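You operate a simulated robot arm through the tools that you are given. There is no shell and no other tool. Be economical: measure what you need, move in short steps, check, and stop when the job is done.

The job below is to be done with a simulated robot arm. You get a single attempt, and the scene is never put back.

JOB
Push the film gate shut. Put the grease cup labelled "72" from the top of the tall load on the top of the short load and the grease cup that says "27" on the top of the pouch bench. Put the bag on the top of the tall load away on the shelf under the steel bench. Switch the brake switch on. Take the wiping pad and leave it on the shelf of the parts bench. Fetch the blue lens and set it in the purple bin. Take the orange lens and put it on the shelf of the pouch bench. Do these in any order. Set down upright: grease cup.

It is judged by the outcome, as a careful person would: the job done as asked, and still so three seconds after it is handed in. It fails if anything else is knocked over, pushed out of place, dropped, spilled or broken.

ROBOT AND FRAMES
A 7-joint arm with a vacuum gripper on a trunk, on a base that drives. Base frame: it is fixed to the floor where the robot stands at the start and does not move with it; the origin is under the middle of the robot, x ahead of it, y to its left, z up. Readings come in cm, degrees, newtons and seconds.
Its first joint turns from -149.0 to 149.0 degrees. Places, roughly: bag [25, -100, 75]; blue lens (7x7x6 cm) [-220, -400, 80]; brake switch [-250, -320, 80]; film gate [90, 0, 60]; grease cup [50, -100, 75]; orange lens (7x7x6 cm) [-210, -500, 80]; purple bin (24x17x9 cm) [-210, -370, 80]; shelf of the parts bench [-230, -530, 20]; shelf of the pouch bench [-230, -370, 20]; shelf under the steel bench [-540, -410, 30]; top of the pouch bench [-230, -370, 80]; top of the short load [-30, 110, 70]; wiping pad (6x6x5 cm) [-220, -380, 80]. Payload 1.06 kg.
Tool frame: the origin (TCP) lies in the middle of the cups' lips, and z points out of the cups. The gripper has 1 cup of 2.4 cm across, covering 2.4 by 2.4 cm (tool x, y); the bellows give 0.8 cm. With the vacuum on, a cup seals on a smooth face that it is pressed against (1 to 4 N); it does not hold porous or soft things. The pull reaches 23 N.
Orientation is that of the tool frame in the base frame, as a unit quaternion [x, y, z, w]. With the cups facing straight down, the tool's x points along the base's -x, its y along +y and its z along -z.

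CONTROLS
- The arm moves only by the tool jog_arm. Its argument "plan" is one flat list of numbers, 7 for each row, row after row: the turn, a rotation vector about the tool's x, y, z in degrees, then the shift along the tool's x, y, z in cm, then the vacuum: 1 switches it on, 0 off. In form: [rx, ry, rz, x, y, z, valve, rx, ry, rz, x, y, z, valve, ...]. A call has 1 to 12 rows; each row is the pose to reach, as a shift and turn from the pose commanded when the call began, along the tool's axes at that moment. Rows are played at 5 a second. More than 5 cm and 8.6 degrees between two rows, or a gripper value outside its range, and nothing of the call is played. A pose out of reach is approached as far as the arm can. The call stops where the force on the tool passes 40 N (or 10 N more than at its start, if that is more) or the arm is blocked; 0.2 s more then pass. The pull builds up within a second once a cup has sealed. Time passes only in rows, and 0.2 s behind the last, so rows that repeat a pose give it time. The reply holds the time, the measured pose of the TCP, the force on the tool along the base axes and the pull of the vacuum, in the units named above and with some noise, with the torque about the TCP (base axes, N m) and any sound that the robot's microphone picked up.
- Cameras (640 x 400 px; columns grow to the right, rows downward): "scene" is now at [1.9, 16.97, 137.16]; the picture's right is [0.05, -1.00, -0.00], its down [-0.88, -0.04, -0.48] and it looks along [0.48, 0.02, -0.88] (base axes); focal length 214 px, centre (320, 200). "wrist" rides on the gripper at [7.8, 1.9, -9.6] in the tool frame; the picture's right is [-0.24, 0.97, 0.00], its down [-0.71, -0.17, -0.69] and it looks along [-0.67, -0.16, 0.73] (tool axes); focal length 243 px, centre (320, 200). There is no depth. A picture from a camera that has moved, and an enlarged one, comes with that camera's place and axes in the base frame and with its lens. The place of the scene camera against the robot may be out by one fixed shift of up to 1.2 cm in any direction.
- capture(camera): a new picture of that camera. No time passes.
- raise_lower(by): slides the trunk up (or, below 0, down) by that many cm; the arm and the scene camera ride with it, the base frame stays. It gives what a move gives, with no picture.
- base_move(legs): drives the robot by 1 to 6 legs, each [ahead, turn to the left] in cm and degrees, along the robot's own axes; the way and the turn of a leg run together, so that a leg with both is an arc; at most 150 cm and 180 degrees a leg. The arm and the cameras ride along, it lands a little off, and it stops where it bumps. It gives what a move gives.
- pan_tilt(pan, tilt): turns the head with the scene camera to pan (to the left, within 155 degrees either way) and tilt (down, from -29 to 69), counted from straight ahead of the robot. It gives what a move gives.
- enlarge(camera, box): a new picture of the part [left, top, right, bottom] of that camera's present view, enlarged. No time passes.
- job_done(): hands the job in; it is judged then, once.

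Go step by step. Nothing tells you exact positions but the pictures and the camera data: compare them with the known pose of the tool, close in by small moves and look again before you grip or let go. The budget is 207 turns and 192 pictures, counting those below and the enlarged ones. Unless the task says otherwise, let go and move clear before handing in.

The tools are called after ">>>" as a command line: name --argument value ..., lists and objects as JSON in quotes. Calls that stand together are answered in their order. jog_arm: Moves the arm, as the interface text tells. Its arguments: {"type":"object","properties":{"plan":{"type":"array","items":{"type":"number"}}},"required":["plan"]} The other tools are called the same way: raise_lower (by) slides the trunk up or down; base_move (legs) drives the base; pan_tilt (pan, tilt) turns the head that bears the scene camera; capture (camera) takes a picture; enlarge (camera, box) takes an enlarged picture of a part of a camera's view; job_done () hands the job in.

At the start:

```text
time_s: 0.0
tool_pos: [27.73, -61.93, 95.01]
orientation: [0.0, 1.0, 0.0, 0.0]
contact_force: [0.4, 0.0, 0.1]
torque: [-0.01, -0.01, 0.0]
pull: 0.1
trunk travel left (down, up): [-45.0, 26.0]
robot x, y, heading: [-0.14, 0.27, 0.3]
head pan, tilt: [2.6, 61.5]
```

scene: 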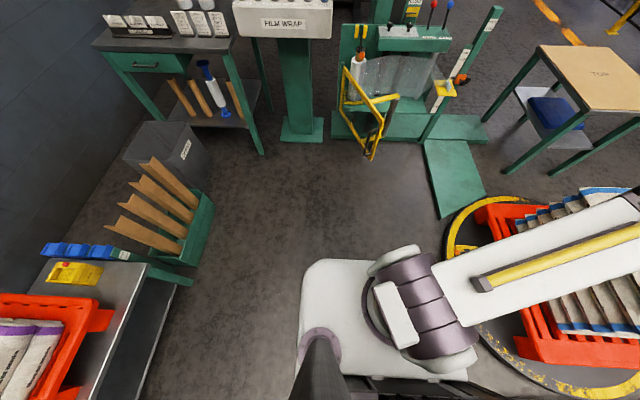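
wrist: 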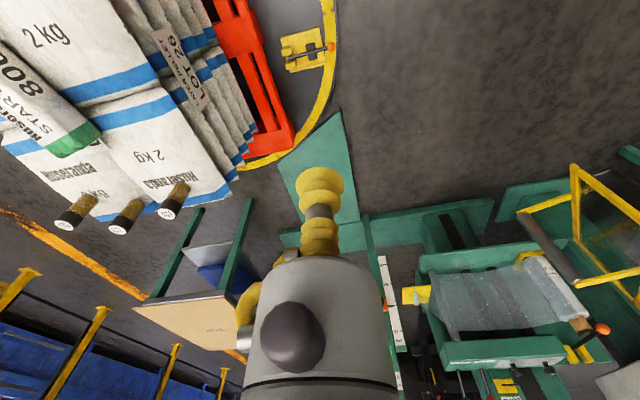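

I see the stretch-film machine with its yellow gate ahead, and the tall load to the right with three grease cups. First I look around at the gate and the load.

>>> pan_tilt --pan 0 --tilt 35

>>> capture --camera "scene"

>>> pan_tilt --pan -75 --tilt 40

>>> capture --camera "scene"

>>> pan_tilt --pan 100 --tilt 40

>>> capture --camera "scene"

>>> pan_tilt --pan -120 --tilt 20

>>> capture --camera "scene"

```text
time_s: 0.9
tool_pos: [27.87, -61.86, 94.93]
orientation: [0.001, 1.0, 0.0, -0.001]
contact_force: [0.3, -0.6, -0.6]
torque: [-0.02, -0.01, 0.01]
pull: 0.1
trunk travel left (down, up): [-45.0, 26.0]
robot x, y, heading: [0.13, 0.0, 0.0]
head pan, tilt: [0.0, 35.0]
```

```text
189 pictures are left
camera scene: at [4.22, 16.67, 140.76], right [0.0, -1.0, 0.0], down [-0.57, 0.0, -0.82], along [0.82, 0.0, -0.57], focal length 214 px, centre (320, 200)
```

scene: 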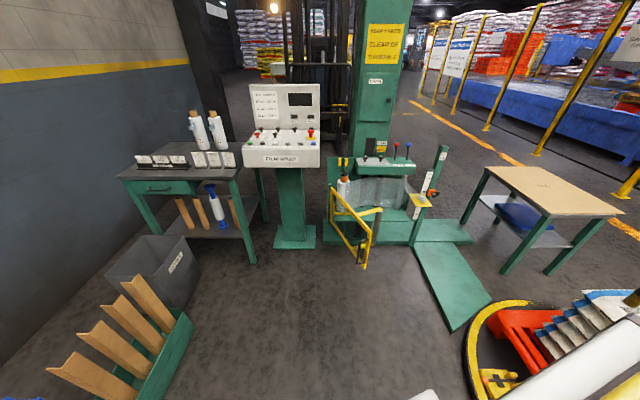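

```text
time_s: 2.4
tool_pos: [27.78, -61.9, 95.02]
orientation: [-0.001, 1.0, 0.0, 0.0]
contact_force: [0.6, -0.1, 0.3]
torque: [-0.02, -0.05, -0.01]
pull: 0.0
trunk travel left (down, up): [-45.0, 26.0]
robot x, y, heading: [-0.22, -0.09, 0.0]
head pan, tilt: [-75.0, 40.0]
```

```text
188 pictures are left
camera scene: at [-2.38, 8.46, 140.01], right [-0.97, -0.26, 0.0], down [-0.17, 0.62, -0.77], along [0.2, -0.74, -0.64], focal length 214 px, centre (320, 200)
```

scene: 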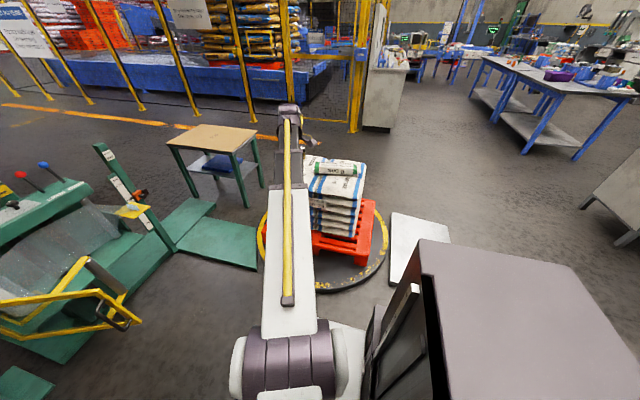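

```text
time_s: 5.0
tool_pos: [27.83, -61.9, 94.92]
orientation: [0.0, 1.0, 0.0, 0.0]
contact_force: [0.1, 0.5, 0.1]
torque: [-0.05, -0.05, 0.01]
pull: 0.0
trunk travel left (down, up): [-45.0, 26.0]
robot x, y, heading: [-0.36, 0.02, -0.0]
head pan, tilt: [100.0, 40.0]
```

```text
187 pictures are left
camera scene: at [-6.05, 25.04, 140.01], right [0.98, 0.17, 0.0], down [0.11, -0.63, -0.77], along [-0.13, 0.75, -0.64], focal length 214 px, centre (320, 200)
```

scene: 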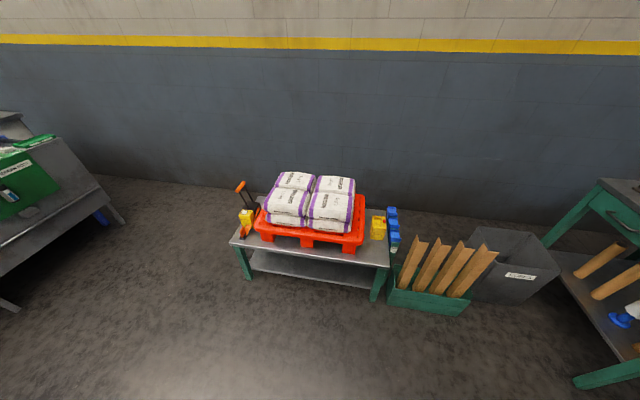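

```text
time_s: 8.2
tool_pos: [27.73, -61.92, 95.01]
orientation: [0.0, 1.0, -0.001, 0.0]
contact_force: [0.3, -0.1, 0.2]
torque: [-0.01, -0.01, 0.01]
pull: 0.0
trunk travel left (down, up): [-45.0, 26.0]
robot x, y, heading: [-0.11, -0.12, 0.0]
head pan, tilt: [-120.0, 20.0]
```

```text
186 pictures are left
camera scene: at [-9.23, 8.61, 143.15], right [-0.87, 0.5, 0.0], down [0.17, 0.3, -0.94], along [-0.47, -0.81, -0.34], focal length 214 px, centre (320, 200)
```

scene: 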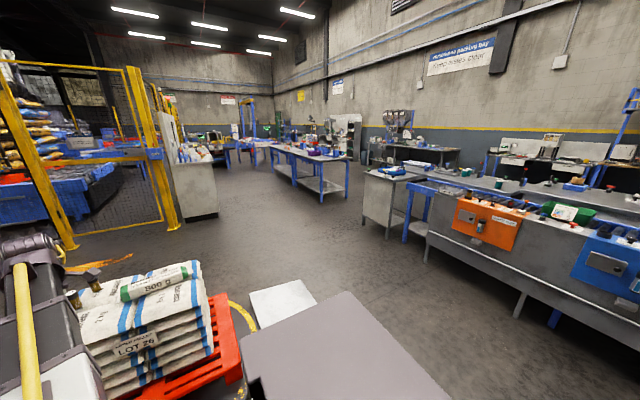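

The tall load carries a 500 g bag and three grease cups; the short load is on the left bench. Now closer views of the gate and the cups.

>>> enlarge --camera "wrist" --box '[0, 40, 260, 240]'

>>> pan_tilt --pan 0 --tilt 50

>>> enlarge --camera "scene" --box '[280, 30, 520, 180]'

>>> enlarge --camera "wrist" --box '[380, 130, 640, 330]'

```text
2.00 times, centred on (130, 140) of wrist
camera zoom: at [20.04, -60.03, 104.67], right [0.24, 0.97, 0.0], down [0.71, -0.17, 0.69], along [0.67, -0.16, -0.73], focal length 485 px, centre (700, 320)
```

zoom: 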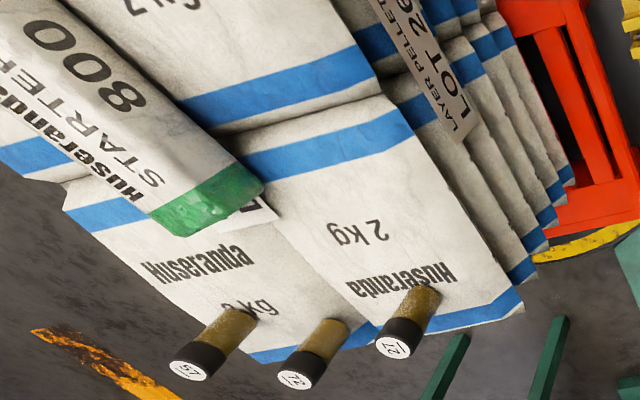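

```text
time_s: 10.2
tool_pos: [27.79, -61.86, 94.97]
orientation: [0.0, 1.0, 0.0, 0.0]
contact_force: [-0.4, -0.4, -0.3]
torque: [0.07, 0.04, 0.0]
pull: 0.1
trunk travel left (down, up): [-45.0, 26.0]
robot x, y, heading: [0.24, -0.18, 0.1]
head pan, tilt: [0.0, 50.0]
```

```text
2.67 times, centred on (400, 105) of scene
camera zoom: at [3.12, 16.67, 138.6], right [0.0, -1.0, 0.0], down [-0.77, 0.0, -0.64], along [0.64, 0.0, -0.77], focal length 572 px, centre (107, 453)
```

zoom: 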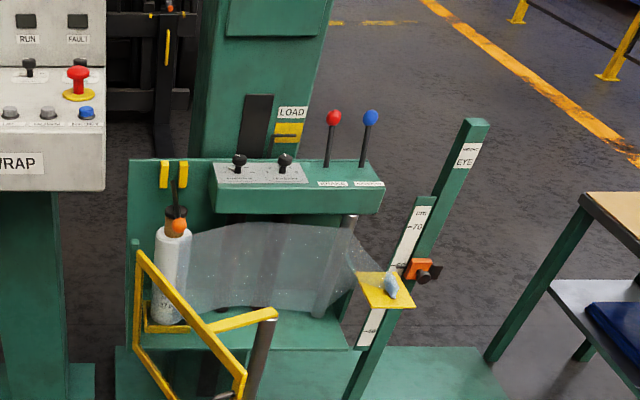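

```text
2.00 times, centred on (510, 230) of wrist
camera zoom: at [20.04, -60.03, 104.67], right [0.24, 0.97, 0.0], down [0.71, -0.17, 0.69], along [0.67, -0.16, -0.73], focal length 485 px, centre (-60, 140)
```

zoom: 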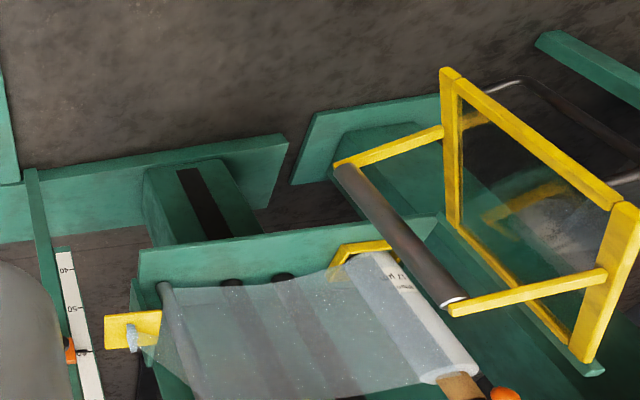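

The gate's top bar runs from its hinge at about (107, 11, 77) to a free end at about (72, -6, 75), so it stands open toward me. I drive a bit closer and bring the tool over to its outer side.

>>> base_move --legs '[[14, 0]]'

>>> jog_arm --plan '[0, 0, 0, -1.8, 4.6, 0, 0, 0, 0, 0, -3.6, 9.2, 0, 0, 0, 0, 0, -5.4, 13.8, 0, 0, 0, 0, 0, -7.2, 18.4, 0, 0, 0, 0, 0, -9, 23, 0, 0, 0, 0, 0, -10.8, 27.6, 0, 0, 0, 0, 0, -12.6, 32.2, 0, 0, 0, 0, 0, -14.4, 36.8, 0, 0, 0, 0, 0, -16.2, 41.4, 0, 0, 0, 0, 0, -18, 46, 0, 0, 0, 0, 0, -19.8, 50.6, 0, 0, 0, 0, 0, -21.6, 55.2, 0, 0]'

>>> capture --camera "wrist"

>>> capture --camera "scene"

```text
time_s: 11.5
tool_pos: [41.49, -61.95, 94.94]
orientation: [0.001, 1.0, 0.0, -0.001]
contact_force: [0.2, 0.2, 0.1]
torque: [-0.03, 0.0, -0.04]
pull: 0.1
trunk travel left (down, up): [-45.0, 26.0]
robot x, y, heading: [13.88, 0.43, -0.2]
head pan, tilt: [0.0, 50.0]
```

```text
time_s: 13.5
tool_pos: [58.21, -22.33, 95.25]
orientation: [-0.002, 1.0, -0.002, 0.003]
contact_force: [2.6, 0.8, -3.5]
torque: [-0.18, 0.07, -0.18]
pull: 0.1
out of reach, approached as far as the arm can: row 8, 9
trunk travel left (down, up): [-45.0, 26.0]
robot x, y, heading: [13.97, -0.17, -0.2]
head pan, tilt: [0.0, 50.0]
stopped in row 9: the force on the tool passed its limit at 54 N (the readings are from after the stop); the commanded pose is now the measured one
```

```text
182 pictures are left
camera wrist: at [50.37, -20.41, 104.77], right [0.23, 0.97, 0.0], down [0.7, -0.16, 0.69], along [0.67, -0.16, -0.72], focal length 243 px, centre (320, 200)
```

wrist: 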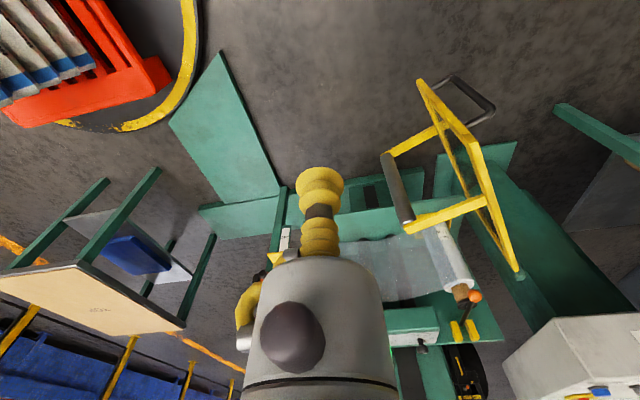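

```text
181 pictures are left
camera scene: at [17.0, 16.6, 138.6], right [0.0, -1.0, 0.0], down [-0.77, 0.0, -0.64], along [0.64, 0.0, -0.77], focal length 214 px, centre (320, 200)
```

scene: 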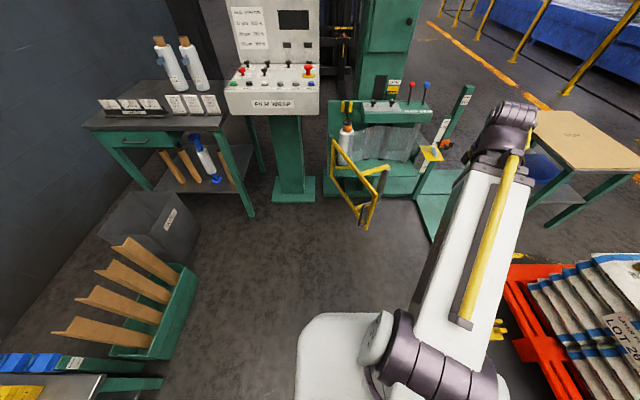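

The straight line passed too close to the robot's own axis. I go outward first, then sideways over the gate.

>>> jog_arm --plan '[0, 0, 0, -5, 0, 0, 0, 0, 0, 0, -10, 0, 0, 0, 0, 0, 0, -15, 0, 0, 0, 0, 0, 0, -20, 0, 0, 0, 0, 0, 0, -20, 5, 0, 0, 0, 0, 0, -20, 10, 0, 0, 0, 0, 0, -20, 15, 0, 0, 0, 0, 0, -20, 20, 0, 0, 0, 0, 0, -20, 25, 0, 0, 0, 0, 0, -20, 30, 0, 0, 0, 0, 0, -20, 34, 0, 0]'

>>> capture --camera "wrist"

>>> capture --camera "scene"

```text
time_s: 15.9
tool_pos: [78.35, 11.93, 95.17]
orientation: [-0.003, 1.0, -0.003, 0.003]
contact_force: [1.3, -0.7, 0.2]
torque: [0.02, 0.0, 0.0]
pull: 0.1
trunk travel left (down, up): [-45.0, 26.0]
robot x, y, heading: [13.78, -0.37, 0.0]
head pan, tilt: [0.0, 50.0]
```

```text
180 pictures are left
camera wrist: at [70.5, 13.78, 104.75], right [0.23, 0.97, 0.0], down [0.7, -0.16, 0.69], along [0.67, -0.16, -0.72], focal length 243 px, centre (320, 200)
```

wrist: 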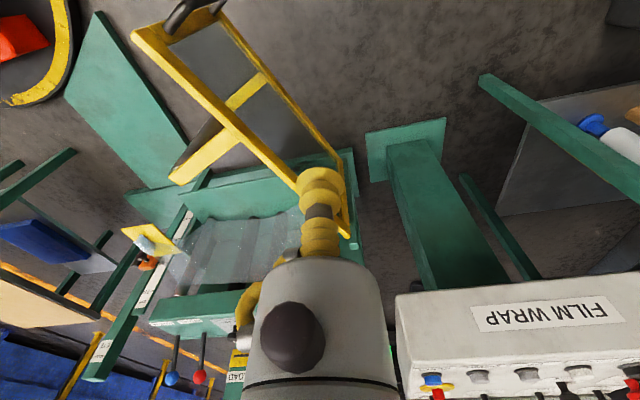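

```text
179 pictures are left
camera scene: at [17.03, 16.66, 138.59], right [0.0, -1.0, 0.0], down [-0.77, 0.0, -0.64], along [0.64, 0.0, -0.77], focal length 214 px, centre (320, 200)
```

scene: 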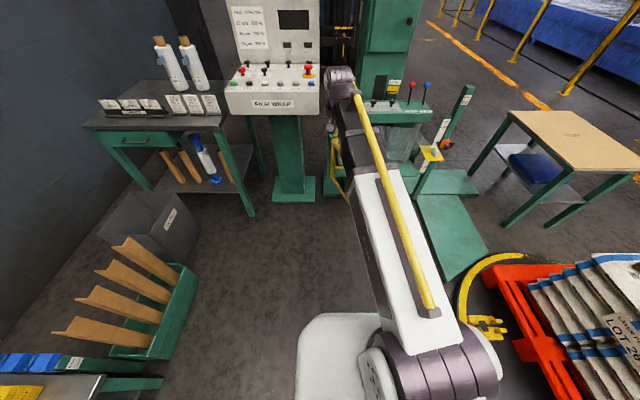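

The picture confirms the gate geometry. I lower the tool on the outer side of the gate, clear of it.

>>> jog_arm --plan '[0, 0, 0, -1, 0, 5, 0, 0, 0, 0, -2, 0, 10, 0, 0, 0, 0, -2, 0, 15, 0, 0, 0, 0, -2, 0, 20, 0, 0, 0, 0, -2, 0, 25, 0, 0, 0, 0, -2, 0, 30, 0]'

>>> capture --camera "wrist"

```text
refused: row 1 steps farther than a row can; nothing moved
```

```text
178 pictures are left
camera wrist: at [70.5, 13.78, 104.75], right [0.23, 0.97, 0.0], down [0.7, -0.16, 0.69], along [0.67, -0.16, -0.72], focal length 243 px, centre (320, 200)
```

wrist: 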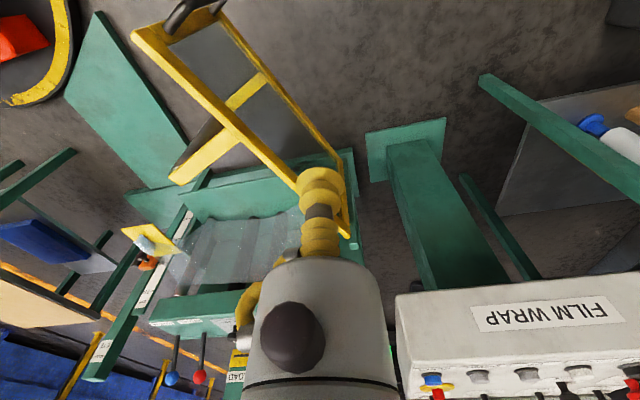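

>>> jog_arm --plan '[0, 0, 0, -2, 0, 0, 0, 0, 0, 0, -2, 0, 5, 0, 0, 0, 0, -2, 0, 10, 0, 0, 0, 0, -2, 0, 15, 0, 0, 0, 0, -2, 0, 20, 0, 0, 0, 0, -2, 0, 25, 0, 0, 0, 0, -2, 0, 30, 0]'

>>> capture --camera "wrist"

```text
time_s: 17.5
tool_pos: [80.12, 11.69, 65.2]
orientation: [-0.004, 1.0, -0.003, 0.003]
contact_force: [-1.2, 0.4, -0.1]
torque: [0.02, 0.03, 0.02]
pull: 0.0
trunk travel left (down, up): [-45.0, 26.0]
robot x, y, heading: [13.78, -0.37, -0.1]
head pan, tilt: [0.0, 50.0]
```

```text
177 pictures are left
camera wrist: at [72.39, 13.56, 74.85], right [0.23, 0.97, 0.0], down [0.7, -0.16, 0.69], along [0.67, -0.16, -0.72], focal length 243 px, centre (320, 200)
```

wrist: 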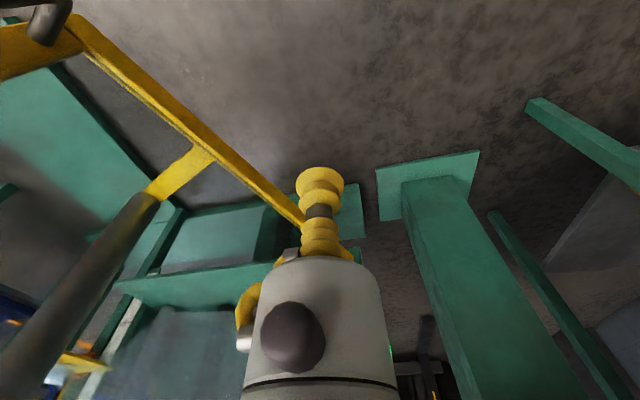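

Now I push the gate along its closing arc, stopping a little short of fully shut to check.

>>> jog_arm --plan '[0, 0, 0, -1, -3.4, 0, 0, 0, 0, 0, -2.1, -6.8, 0, 0, 0, 0, 0, -3.3, -10, 0, 0, 0, 0, 0, -4.5, -13.2, 0, 0, 0, 0, 0, -6.4, -15.9, 0, 0, 0, 0, 0, -8.4, -18.5, 0, 0, 0, 0, 0, -11, -20.6, 0, 0, 0, 0, 0, -13.6, -22.7, 0, 0, 0, 0, 0, -16, -23.9, 0, 0, 0, 0, 0, -18.4, -25, 0, 0]'

>>> capture --camera "wrist"

>>> capture --camera "scene"

```text
time_s: 19.7
tool_pos: [98.45, -13.17, 65.37]
orientation: [-0.003, 1.0, -0.003, 0.003]
contact_force: [0.5, 0.7, -0.2]
torque: [-0.01, -0.06, 0.02]
pull: 0.0
trunk travel left (down, up): [-45.0, 26.0]
robot x, y, heading: [13.9, -0.28, -0.2]
head pan, tilt: [0.0, 50.0]
```

```text
176 pictures are left
camera wrist: at [90.73, -11.3, 74.98], right [0.23, 0.97, 0.0], down [0.7, -0.16, 0.69], along [0.67, -0.16, -0.72], focal length 243 px, centre (320, 200)
```

wrist: 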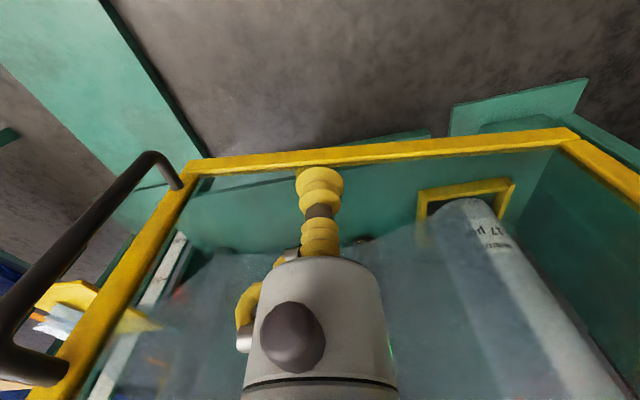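

```text
175 pictures are left
camera scene: at [17.03, 16.67, 138.59], right [0.0, -1.0, 0.0], down [-0.77, 0.0, -0.64], along [0.64, 0.0, -0.77], focal length 214 px, centre (320, 200)
```

scene: 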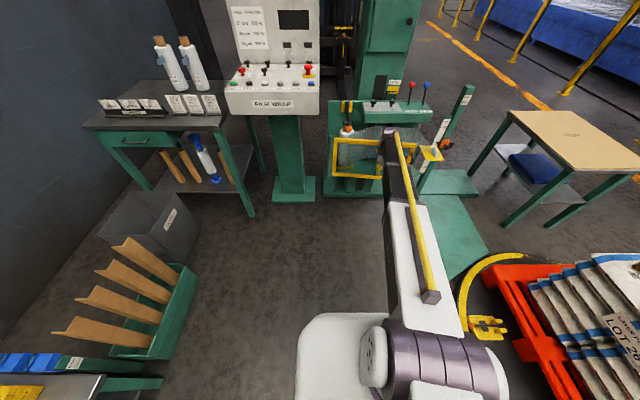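

The gate has swung nearly closed. I keep pushing ahead in small steps until it meets its stop.

>>> jog_arm --plan '[0, 0, 0, -1, -0.3, 0, 0, 0, 0, 0, -2, -0.6, 0, 0, 0, 0, 0, -3, -0.8, 0, 0, 0, 0, 0, -4, -0.8, 0, 0, 0, 0, 0, -5, -0.8, 0, 0, 0, 0, 0, -6, -0.8, 0, 0, 0, 0, 0, -7, -0.8, 0, 0]'

>>> capture --camera "wrist"

```text
time_s: 21.0
tool_pos: [103.22, -13.76, 65.2]
orientation: [-0.001, 1.0, -0.002, -0.003]
contact_force: [-7.8, 1.8, 2.7]
torque: [-0.14, -0.76, -0.03]
pull: 0.2
trunk travel left (down, up): [-45.0, 26.0]
robot x, y, heading: [13.83, -0.14, -0.3]
head pan, tilt: [0.0, 50.0]
stopped in row 6: the force on the tool passed its limit at 50 N (the readings are from after the stop); the commanded pose is now the measured one
```

```text
174 pictures are left
camera wrist: at [95.54, -11.91, 75.06], right [0.23, 0.97, 0.0], down [0.71, -0.17, 0.68], along [0.66, -0.16, -0.73], focal length 243 px, centre (320, 200)
```

wrist: 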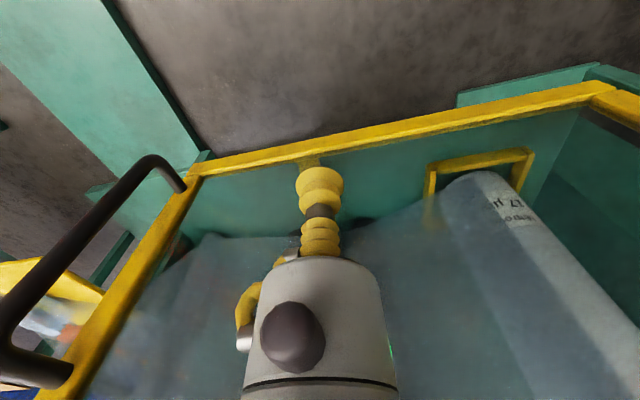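

It hit a firm stop with the gate parallel to the machine face. I back away and check that it stays.

>>> jog_arm --plan '[0, 0, 0, 4, 0, 0, 0, 0, 0, 0, 8, 0, 0, 0, 0, 0, 0, 12, 0, 0, 0, 0, 0, 0, 16, 0, 0, 0, 0, 0, 0, 16, 0, -5, 0, 0, 0, 0, 16, 0, -10, 0, 0, 0, 0, 16, 0, -15, 0, 0, 0, 0, 16, 0, -20, 0, 0, 0, 0, 16, 0, -25, 0, 0, 0, 0, 16, 0, -30, 0]'

>>> enlarge --camera "wrist" --box '[0, 0, 640, 400]'

>>> enlarge --camera "scene" --box '[310, 70, 470, 200]'

```text
time_s: 23.2
tool_pos: [87.32, -13.66, 95.59]
orientation: [-0.002, 1.0, -0.001, -0.003]
contact_force: [-0.5, 0.3, 0.8]
torque: [0.02, 0.0, -0.01]
pull: 0.1
trunk travel left (down, up): [-45.0, 26.0]
robot x, y, heading: [13.76, 0.19, 0.1]
head pan, tilt: [0.0, 50.0]
```

```text
1.00 times, centred on (320, 200) of wrist (not enlarged: the box is as wide or as high as the picture)
camera zoom: at [79.68, -11.89, 105.25], right [0.23, 0.97, 0.0], down [0.71, -0.17, 0.68], along [0.66, -0.16, -0.73], focal length 243 px, centre (320, 200)
```

zoom: 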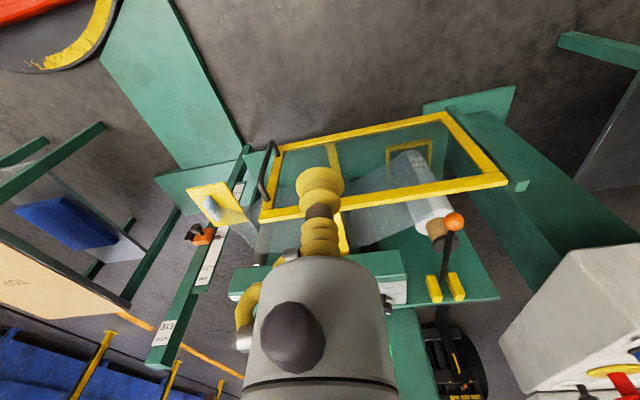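

```text
3.08 times, centred on (390, 135) of scene
camera zoom: at [17.02, 16.67, 138.59], right [0.0, -1.0, 0.0], down [-0.77, 0.0, -0.64], along [0.64, 0.0, -0.77], focal length 660 px, centre (105, 400)
```

zoom: 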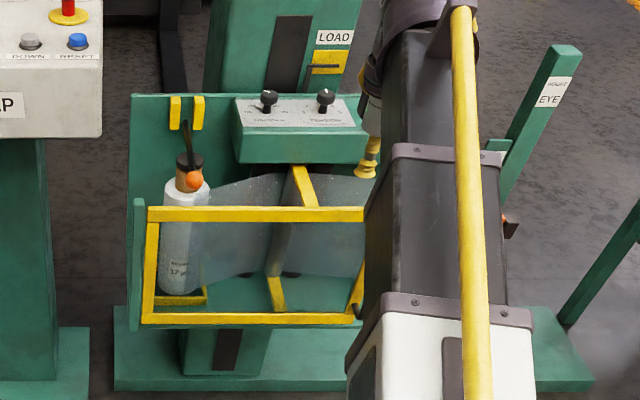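

The gate is shut. Now I drive toward the tall load to pick the "72" cup; first an arc to stand about 75 cm from the cups.

>>> base_move --legs '[[0, -57], [28, 0]]'

>>> pan_tilt --pan 0 --tilt 50

>>> capture --camera "scene"

>>> capture --camera "wrist"

```text
time_s: 27.6
tool_pos: [52.07, -90.81, 95.5]
orientation: [0.495, 0.869, -0.001, -0.003]
contact_force: [0.2, -0.4, -0.5]
torque: [0.01, 0.01, -0.01]
pull: 0.0
trunk travel left (down, up): [-45.0, 26.0]
robot x, y, heading: [26.43, -20.57, -59.7]
head pan, tilt: [0.0, 50.0]
stopped in leg 2: the robot was blocked; the commanded pose is now the measured one
```

```text
time_s: 28.2
tool_pos: [51.99, -90.78, 95.51]
orientation: [0.495, 0.869, 0.0, -0.004]
contact_force: [-0.6, 0.9, 0.4]
torque: [0.01, -0.04, -0.02]
pull: 0.2
trunk travel left (down, up): [-45.0, 26.0]
robot x, y, heading: [26.81, -20.5, -59.6]
head pan, tilt: [0.0, 50.0]
```

```text
171 pictures are left
camera scene: at [42.81, -14.87, 138.59], right [-0.86, -0.5, 0.0], down [-0.39, 0.66, -0.64], along [0.32, -0.56, -0.77], focal length 214 px, centre (320, 200)
```

scene: 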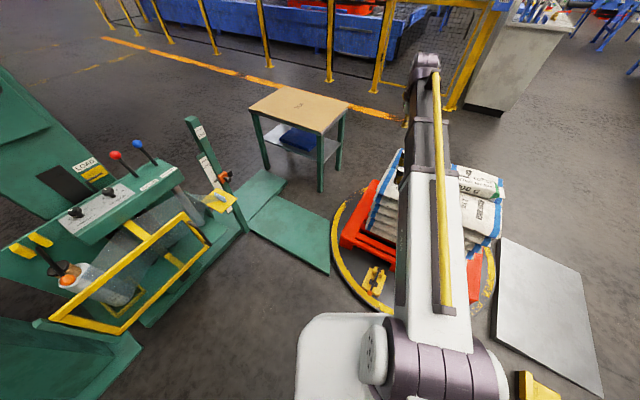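

```text
170 pictures are left
camera wrist: at [49.81, -83.18, 105.18], right [0.96, 0.29, 0.0], down [0.22, -0.7, 0.68], along [0.2, -0.65, -0.73], focal length 243 px, centre (320, 200)
```

wrist: 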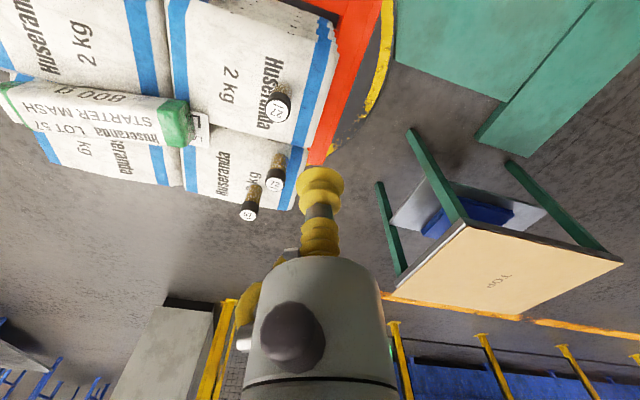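

The robot stopped against something low but is within reach of the cups. I read the labels closely.

>>> enlarge --camera "wrist" --box '[190, 60, 330, 230]'

>>> enlarge --camera "scene" --box '[320, 230, 480, 340]'

```text
2.35 times, centred on (260, 145) of wrist
camera zoom: at [49.81, -83.18, 105.18], right [0.96, 0.29, 0.0], down [0.22, -0.7, 0.68], along [0.2, -0.65, -0.73], focal length 571 px, centre (461, 329)
```

zoom: 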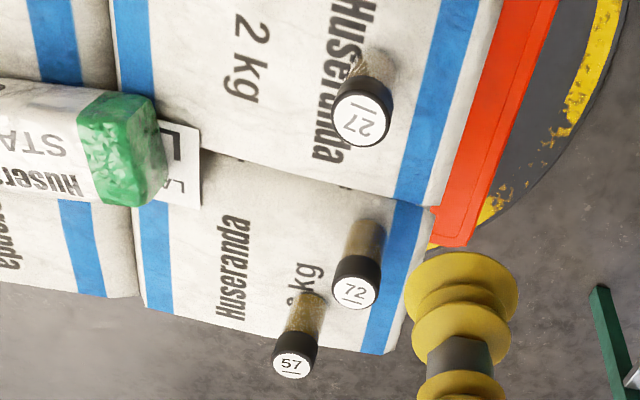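

```text
3.64 times, centred on (400, 285) of scene
camera zoom: at [42.81, -14.87, 138.59], right [-0.86, -0.5, 0.0], down [-0.39, 0.66, -0.64], along [0.32, -0.56, -0.77], focal length 780 px, centre (29, -109)
```

zoom: 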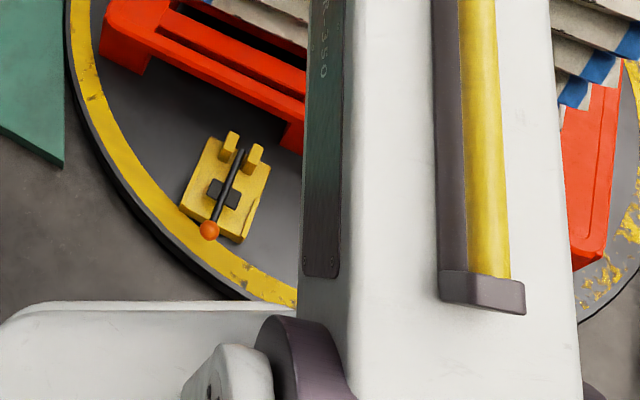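

I need the label of the first cup at higher magnification, since the underline marks its reading direction.

>>> enlarge --camera "wrist" --box '[256, 90, 296, 130]'

>>> enlarge --camera "wrist" --box '[240, 165, 290, 225]'

```text
10.00 times, centred on (276, 110) of wrist
camera zoom: at [49.81, -83.18, 105.18], right [0.96, 0.29, 0.0], down [0.22, -0.7, 0.68], along [0.2, -0.65, -0.73], focal length 2426 px, centre (760, 1100)
```

zoom: 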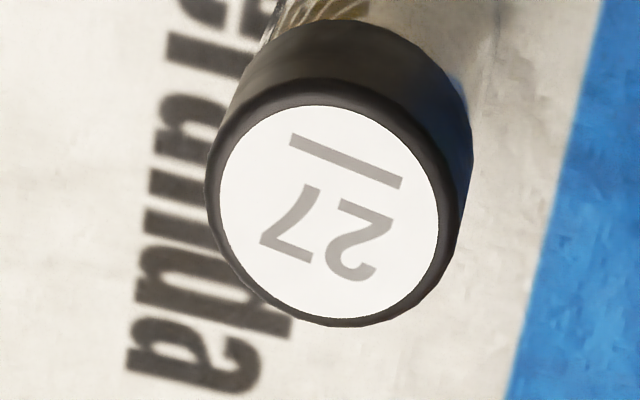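

```text
6.67 times, centred on (265, 195) of wrist
camera zoom: at [49.81, -83.18, 105.18], right [0.96, 0.29, 0.0], down [0.22, -0.7, 0.68], along [0.2, -0.65, -0.73], focal length 1618 px, centre (687, 233)
```

zoom: 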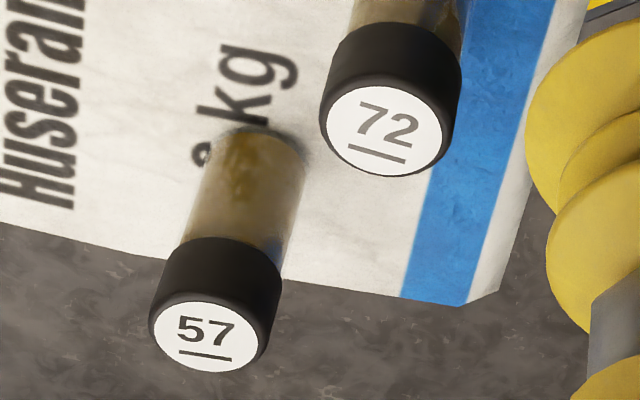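

The labels are confirmed: the near cup is "27", the middle one "72" (top at about (50.1, -113.8, 69.6)). I move over "72", still high, and look.

>>> jog_arm --plan '[0, 0, 0, -3.8, -2.7, 0, 0, 0, 0, 0, -7.5, -5.4, 0, 0, 0, 0, 0, -11.3, -8, 0, 0, 0, 0, 0, -15, -10.7, 0, 0, 0, 0, 0, -18.8, -13.4, 0, 0, 0, 0, 0, -18.8, -13.4, 5, 0, 0, 0, 0, -18.8, -13.4, 10, 0, 0, 0, 0, -18.8, -13.4, 15, 0, 0, 0, 0, -18.8, -13.4, 19, 0]'

>>> capture --camera "wrist"

```text
time_s: 30.2
tool_pos: [50.26, -113.52, 76.22]
orientation: [0.495, 0.869, -0.001, -0.004]
contact_force: [-0.2, -0.5, 1.0]
torque: [0.02, 0.01, -0.01]
pull: 0.0
trunk travel left (down, up): [-45.0, 26.0]
robot x, y, heading: [26.03, -20.5, -59.5]
head pan, tilt: [0.0, 50.0]
```

```text
165 pictures are left
camera wrist: at [48.03, -105.93, 86.01], right [0.96, 0.29, 0.0], down [0.22, -0.7, 0.68], along [0.2, -0.65, -0.73], focal length 243 px, centre (320, 200)
```

wrist: 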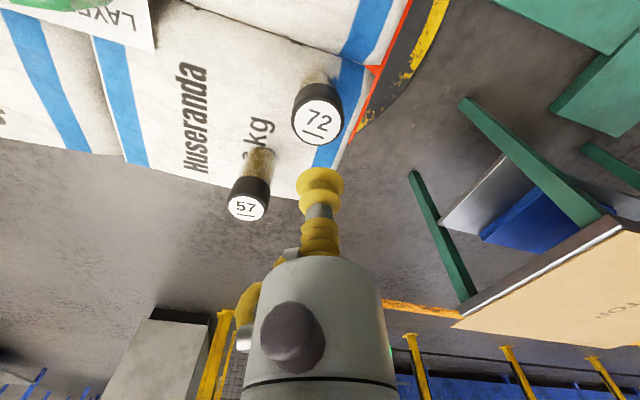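

The cup sits right under the tool. I descend with the vacuum on, gently.

>>> jog_arm --plan '[0, 0, 0, 0, 0, 3, 1, 0, 0, 0, 0, 0, 5, 1, 0, 0, 0, 0, 0, 6, 1, 0, 0, 0, 0, 0, 6.5, 1, 0, 0, 0, 0, 0, 6.5, 1]'

```text
time_s: 31.4
tool_pos: [50.01, -113.65, 69.92]
orientation: [0.495, 0.869, -0.001, -0.002]
contact_force: [-0.5, -2.2, 5.8]
torque: [-0.08, -0.05, 0.01]
pull: 23.2
trunk travel left (down, up): [-45.0, 26.0]
robot x, y, heading: [26.42, -20.24, -59.9]
head pan, tilt: [0.0, 50.0]
```

Sealed with full pull. I lift straight up.

>>> jog_arm --plan '[0, 0, 0, 0, 0, 0, 1, 0, 0, 0, 0, 0, -2, 1, 0, 0, 0, 0, 0, -5, 1, 0, 0, 0, 0, 0, -10, 1, 0, 0, 0, 0, 0, -15, 1, 0, 0, 0, 0, 0, -20, 1, 0, 0, 0, 0, 0, -25, 1]'

>>> capture --camera "wrist"

```text
time_s: 33.0
tool_pos: [50.34, -113.82, 95.05]
orientation: [0.495, 0.869, 0.0, -0.003]
contact_force: [-0.3, -0.4, -1.7]
torque: [0.01, 0.01, -0.03]
pull: 22.9
trunk travel left (down, up): [-45.0, 26.0]
robot x, y, heading: [26.56, -20.36, -59.8]
head pan, tilt: [0.0, 50.0]
```

```text
164 pictures are left
camera wrist: at [48.09, -106.17, 104.74], right [0.96, 0.29, 0.0], down [0.22, -0.7, 0.68], along [0.2, -0.65, -0.73], focal length 243 px, centre (320, 200)
```

wrist: 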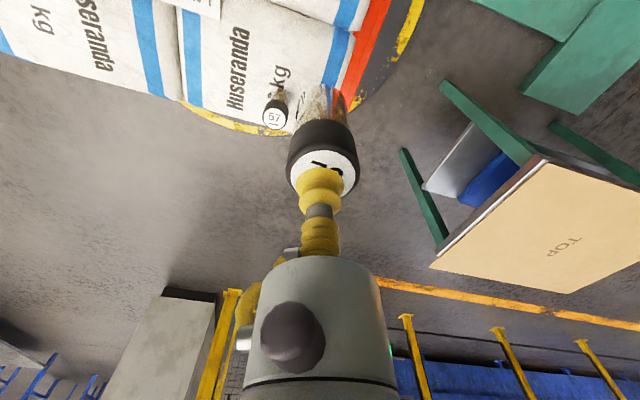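

Cup 72 is held. I retract the arm, back away from the load and turn toward the short load on the left bench.

>>> jog_arm --plan '[0, 0, 0, 4.2, 1.2, 0, 1, 0, 0, 0, 8.4, 2.5, 0, 1, 0, 0, 0, 12.6, 3.7, 0, 1, 0, 0, 0, 16.8, 5, 0, 1, 0, 0, 0, 21, 6.2, 0, 1, 0, 0, 0, 25.3, 7.5, 0, 1]'

>>> base_move --legs '[[-20, 0], [0, 12], [-48, 0], [0, 75], [0, 70]]'

>>> capture --camera "scene"

>>> capture --camera "wrist"

```text
time_s: 34.4
tool_pos: [43.66, -88.33, 94.97]
orientation: [0.495, 0.869, -0.001, -0.003]
contact_force: [0.0, -0.2, -0.2]
torque: [0.0, -0.02, -0.03]
pull: 22.9
trunk travel left (down, up): [-45.0, 26.0]
robot x, y, heading: [26.34, -20.47, -59.6]
head pan, tilt: [0.0, 50.0]
```

```text
time_s: 45.6
tool_pos: [-7.33, 102.29, 94.89]
orientation: [0.763, -0.647, 0.003, 0.0]
contact_force: [-0.6, 0.0, -1.1]
torque: [0.01, -0.01, -0.02]
pull: 22.9
trunk travel left (down, up): [-45.0, 26.0]
robot x, y, heading: [-15.91, 32.74, 98.8]
head pan, tilt: [0.0, 50.0]
```

```text
163 pictures are left
camera scene: at [-33.39, 32.96, 138.59], right [0.99, 0.16, 0.0], down [0.12, -0.76, -0.64], along [-0.1, 0.63, -0.77], focal length 214 px, centre (320, 200)
```

scene: 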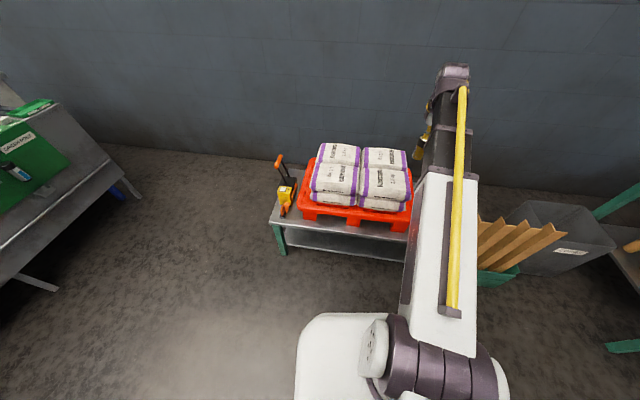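

```text
162 pictures are left
camera wrist: at [-7.94, 94.32, 104.63], right [-1.0, 0.07, 0.0], down [0.05, 0.73, 0.68], along [0.05, 0.68, -0.73], focal length 243 px, centre (320, 200)
```

wrist: 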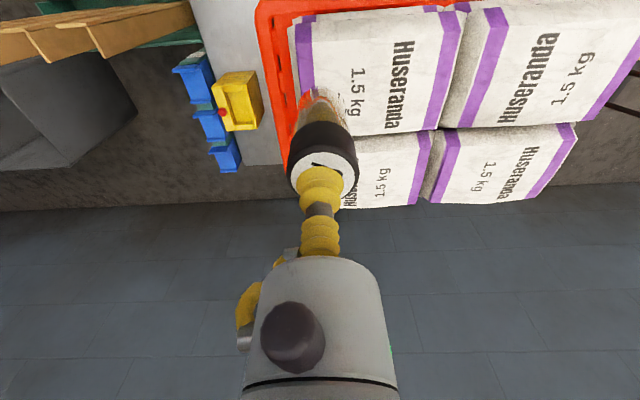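

The short load's top is at about z = 69, its near-right bag centred near (-14.6, 105). I move over it and go down in steps.

>>> jog_arm --plan '[0, 0, 0, -1.7, 3.4, 0, 1, 0, 0, 0, -3.36, 6.85, 0, 1, 0, 0, 0, -3.36, 6.85, 5, 1, 0, 0, 0, -3.36, 6.85, 10, 1, 0, 0, 0, -3.36, 6.85, 14, 1]'

>>> capture --camera "scene"

>>> capture --camera "wrist"

```text
time_s: 46.8
tool_pos: [-14.38, 104.41, 80.61]
orientation: [0.763, -0.646, 0.004, 0.0]
contact_force: [0.4, 0.3, -0.8]
torque: [0.0, -0.05, 0.02]
pull: 23.3
trunk travel left (down, up): [-45.0, 26.0]
robot x, y, heading: [-16.08, 32.83, 99.0]
head pan, tilt: [0.0, 50.0]
```

```text
161 pictures are left
camera scene: at [-33.39, 32.95, 138.6], right [0.99, 0.16, 0.0], down [0.12, -0.76, -0.64], along [-0.1, 0.63, -0.77], focal length 214 px, centre (320, 200)
```

scene: 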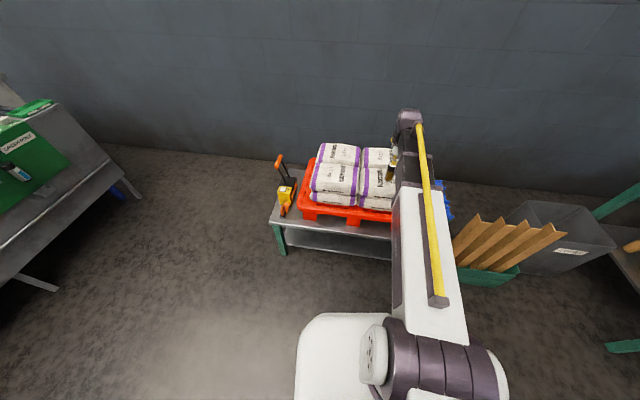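

```text
160 pictures are left
camera wrist: at [-14.92, 96.45, 90.3], right [-1.0, 0.07, 0.0], down [0.05, 0.73, 0.68], along [0.05, 0.68, -0.73], focal length 243 px, centre (320, 200)
```

wrist: 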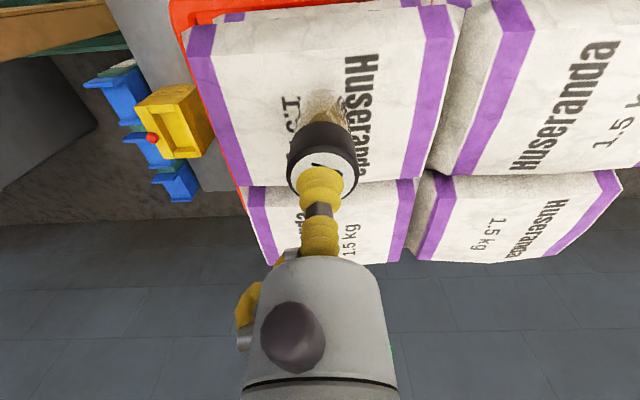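

The cup is over the flat part of the near-right bag. Lowering carefully.

>>> jog_arm --plan '[0, 0, 0, 0, 0, 1, 1, 0, 0, 0, 0, 0, 2, 1]'

>>> capture --camera "wrist"

```text
time_s: 47.4
tool_pos: [-14.35, 104.46, 78.73]
orientation: [0.763, -0.646, 0.003, 0.0]
contact_force: [-0.4, -0.5, -1.4]
torque: [0.02, -0.06, -0.02]
pull: 23.0
trunk travel left (down, up): [-45.0, 26.0]
robot x, y, heading: [-15.92, 32.8, 99.0]
head pan, tilt: [0.0, 50.0]
```

```text
159 pictures are left
camera wrist: at [-14.89, 96.42, 88.45], right [-1.0, 0.07, 0.0], down [0.05, 0.73, 0.68], along [0.05, 0.68, -0.73], focal length 243 px, centre (320, 200)
```

wrist: 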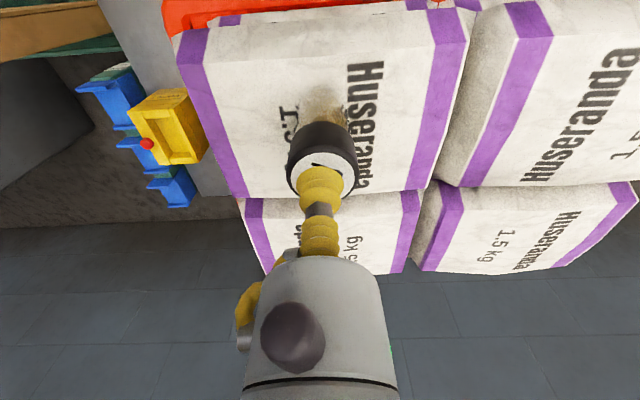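

>>> jog_arm --plan '[0, 0, 0, 0, 0, 0.5, 1, 0, 0, 0, 0, 0, 1, 1, 0, 0, 0, 0, 0, 1.3, 1]'

>>> jog_arm --plan '[0, 0, 0, 0, 0, 0.4, 1, 0, 0, 0, 0, 0, 0.7, 1]'

```text
time_s: 48.2
tool_pos: [-14.37, 104.38, 77.5]
orientation: [0.763, -0.646, 0.002, 0.0]
contact_force: [3.4, 3.7, 21.9]
torque: [0.0, 0.03, -0.01]
pull: 22.6
trunk travel left (down, up): [-45.0, 26.0]
robot x, y, heading: [-16.2, 32.47, 98.9]
head pan, tilt: [0.0, 50.0]
```

```text
time_s: 48.6
tool_pos: [-14.27, 104.37, 77.55]
orientation: [0.763, -0.647, 0.001, -0.002]
contact_force: [1.1, -1.9, 26.1]
torque: [0.0, 0.05, -0.01]
pull: 22.6
trunk travel left (down, up): [-45.0, 26.0]
robot x, y, heading: [-16.29, 32.83, 99.0]
head pan, tilt: [0.0, 50.0]
stopped in row 2: the force on the tool passed its limit at 46 N (the readings are from after the stop); the commanded pose is now the measured one
```

It is firmly set down. I ease off a little, release the vacuum, and rise.

>>> jog_arm --plan '[0, 0, 0, 0, 0, -0.3, 1, 0, 0, 0, 0, 0, -0.3, 0, 0, 0, 0, 0, 0, -0.3, 0, 0, 0, 0, 0, 0, -0.3, 0, 0, 0, 0, 0, 0, -0.3, 0, 0, 0, 0, 0, 0, -0.3, 0, 0, 0, 0, 0, 0, -0.6, 0, 0, 0, 0, 0, 0, -1.5, 0, 0, 0, 0, 0, 0, -4, 0, 0, 0, 0, 0, 0, -9, 0, 0, 0, 0, 0, 0, -14, 0]'

>>> capture --camera "wrist"

```text
time_s: 51.0
tool_pos: [-14.59, 104.49, 91.5]
orientation: [0.763, -0.647, 0.002, 0.0]
contact_force: [-0.5, -0.2, -0.6]
torque: [-0.05, -0.01, 0.0]
pull: 0.0
trunk travel left (down, up): [-45.0, 26.0]
robot x, y, heading: [-16.09, 32.49, 99.1]
head pan, tilt: [0.0, 50.0]
```

```text
158 pictures are left
camera wrist: at [-15.13, 96.43, 101.2], right [-1.0, 0.07, 0.0], down [0.05, 0.73, 0.68], along [0.05, 0.68, -0.73], focal length 243 px, centre (320, 200)
```

wrist: 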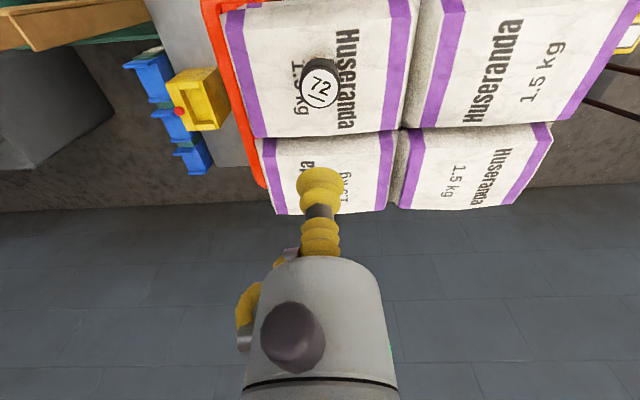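

Cup 72 stands upright on the short load. Back to the tall load for cup 27.

>>> base_move --legs '[[0, -75], [0, -70], [48, 0], [0, -12], [14, 0]]'

>>> capture --camera "wrist"

```text
time_s: 61.8
tool_pos: [51.83, -79.31, 91.51]
orientation: [0.479, 0.878, 0.0, -0.002]
contact_force: [0.6, 0.4, -0.4]
torque: [-0.06, -0.01, 0.0]
pull: 0.1
trunk travel left (down, up): [-45.0, 26.0]
robot x, y, heading: [24.82, -13.45, -57.3]
head pan, tilt: [0.0, 50.0]
```

```text
157 pictures are left
camera wrist: at [49.27, -71.81, 101.17], right [0.94, 0.33, 0.0], down [0.24, -0.69, 0.68], along [0.22, -0.65, -0.73], focal length 243 px, centre (320, 200)
```

wrist: 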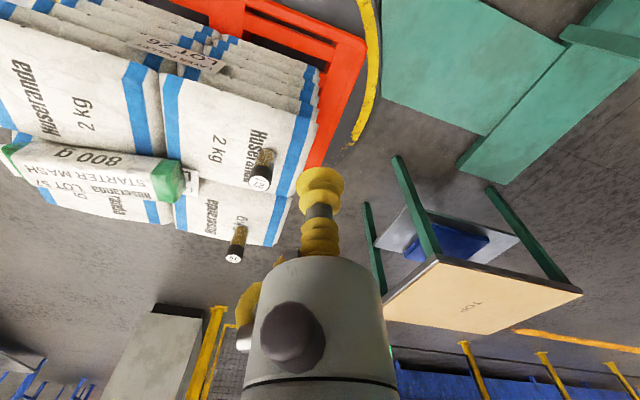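

Cup 27 again comes out at (48.1, -99.4). I move over it and down to just above.

>>> jog_arm --plan '[0, 0, 0, -3, -2.8, 0, 0, 0, 0, 0, -6, -5.6, 0, 0, 0, 0, 0, -9, -8.4, 0, 0, 0, 0, 0, -12, -11.2, 0, 0, 0, 0, 0, -14.9, -14, 0, 0, 0, 0, 0, -14.9, -14, 5, 0, 0, 0, 0, -14.9, -14, 10, 0, 0, 0, 0, -14.9, -14, 15, 0]'

>>> capture --camera "wrist"

```text
time_s: 63.6
tool_pos: [48.46, -99.49, 76.38]
orientation: [0.479, 0.878, -0.002, -0.002]
contact_force: [0.8, 0.3, -0.3]
torque: [-0.04, 0.01, 0.02]
pull: 0.1
trunk travel left (down, up): [-45.0, 26.0]
robot x, y, heading: [24.22, -13.38, -57.5]
head pan, tilt: [0.0, 50.0]
```

```text
156 pictures are left
camera wrist: at [45.88, -92.01, 86.15], right [0.94, 0.33, 0.0], down [0.24, -0.69, 0.68], along [0.22, -0.65, -0.73], focal length 243 px, centre (320, 200)
```

wrist: 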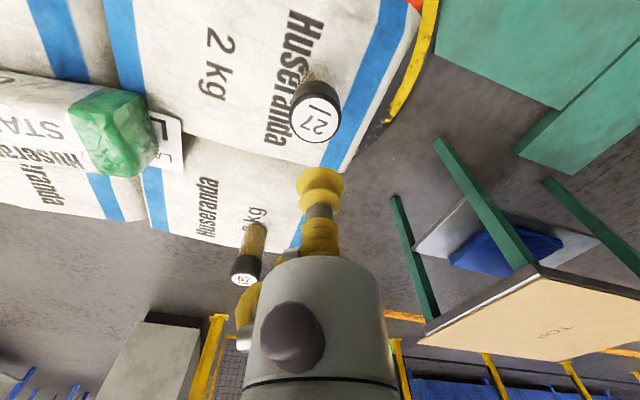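

>>> jog_arm --plan '[0, 0, 0, 0.3, -0.1, 3, 1, 0, 0, 0, 0.3, -0.1, 5, 1, 0, 0, 0, 0.3, -0.1, 6.2, 1, 0, 0, 0, 0.3, -0.1, 6.7, 1, 0, 0, 0, 0.3, -0.1, 6.7, 1, 0, 0, 0, 0.3, -0.1, 6.7, 1]'

```text
time_s: 65.0
tool_pos: [47.75, -99.33, 69.76]
orientation: [0.479, 0.878, -0.002, -0.002]
contact_force: [-0.7, -2.4, 8.8]
torque: [-0.01, -0.05, -0.02]
pull: 22.8
trunk travel left (down, up): [-45.0, 26.0]
robot x, y, heading: [24.74, -12.9, -57.8]
head pan, tilt: [0.0, 50.0]
```

Sealed. I lift, retract, and look toward the pouch bench to plan the route.

>>> jog_arm --plan '[0, 0, 0, 0, 0, -1, 1, 0, 0, 0, 0, 0, -5, 1, 0, 0, 0, 0, 0, -10, 1, 0, 0, 0, 0, 0, -15, 1, 0, 0, 0, 0, 0, -20, 1, 0, 0, 0, 0, 0, -25, 1, 0, 0, 0, 4.7, 1.5, -25, 1, 0, 0, 0, 9.4, 3, -25, 1, 0, 0, 0, 14.1, 4.5, -25, 1, 0, 0, 0, 18.8, 6, -25, 1]'

>>> pan_tilt --pan -75 --tilt 15

>>> capture --camera "scene"

>>> enlarge --camera "scene" --box '[200, 130, 440, 280]'

```text
time_s: 67.2
tool_pos: [42.82, -80.35, 94.95]
orientation: [0.479, 0.878, 0.0, -0.003]
contact_force: [-0.5, 0.7, -1.7]
torque: [0.03, 0.01, -0.03]
pull: 23.2
trunk travel left (down, up): [-45.0, 26.0]
robot x, y, heading: [24.86, -13.02, -57.1]
head pan, tilt: [0.0, 50.0]
```

```text
time_s: 68.7
tool_pos: [43.05, -80.4, 94.9]
orientation: [0.479, 0.878, -0.001, -0.002]
contact_force: [-0.1, 0.2, -0.8]
torque: [-0.02, 0.0, 0.04]
pull: 23.3
trunk travel left (down, up): [-45.0, 26.0]
robot x, y, heading: [24.64, -13.01, -57.6]
head pan, tilt: [-75.0, 15.0]
```

```text
155 pictures are left
camera scene: at [30.34, -7.32, 143.96], right [-0.74, 0.68, 0.0], down [0.18, 0.19, -0.97], along [-0.65, -0.71, -0.26], focal length 214 px, centre (320, 200)
```

scene: 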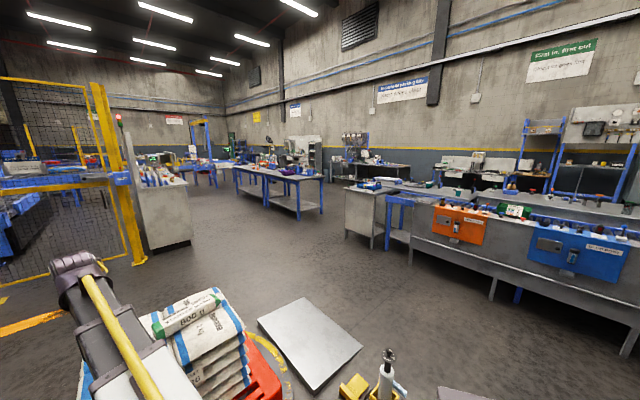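

```text
2.67 times, centred on (320, 205) of scene
camera zoom: at [30.34, -7.32, 143.96], right [-0.74, 0.68, 0.0], down [0.18, 0.19, -0.97], along [-0.65, -0.71, -0.26], focal length 572 px, centre (320, 187)
```

zoom: 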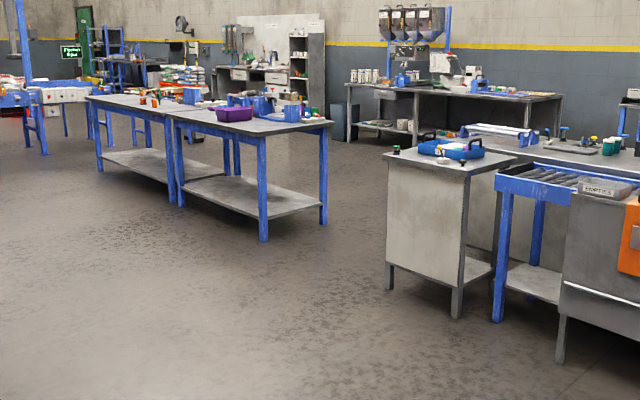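

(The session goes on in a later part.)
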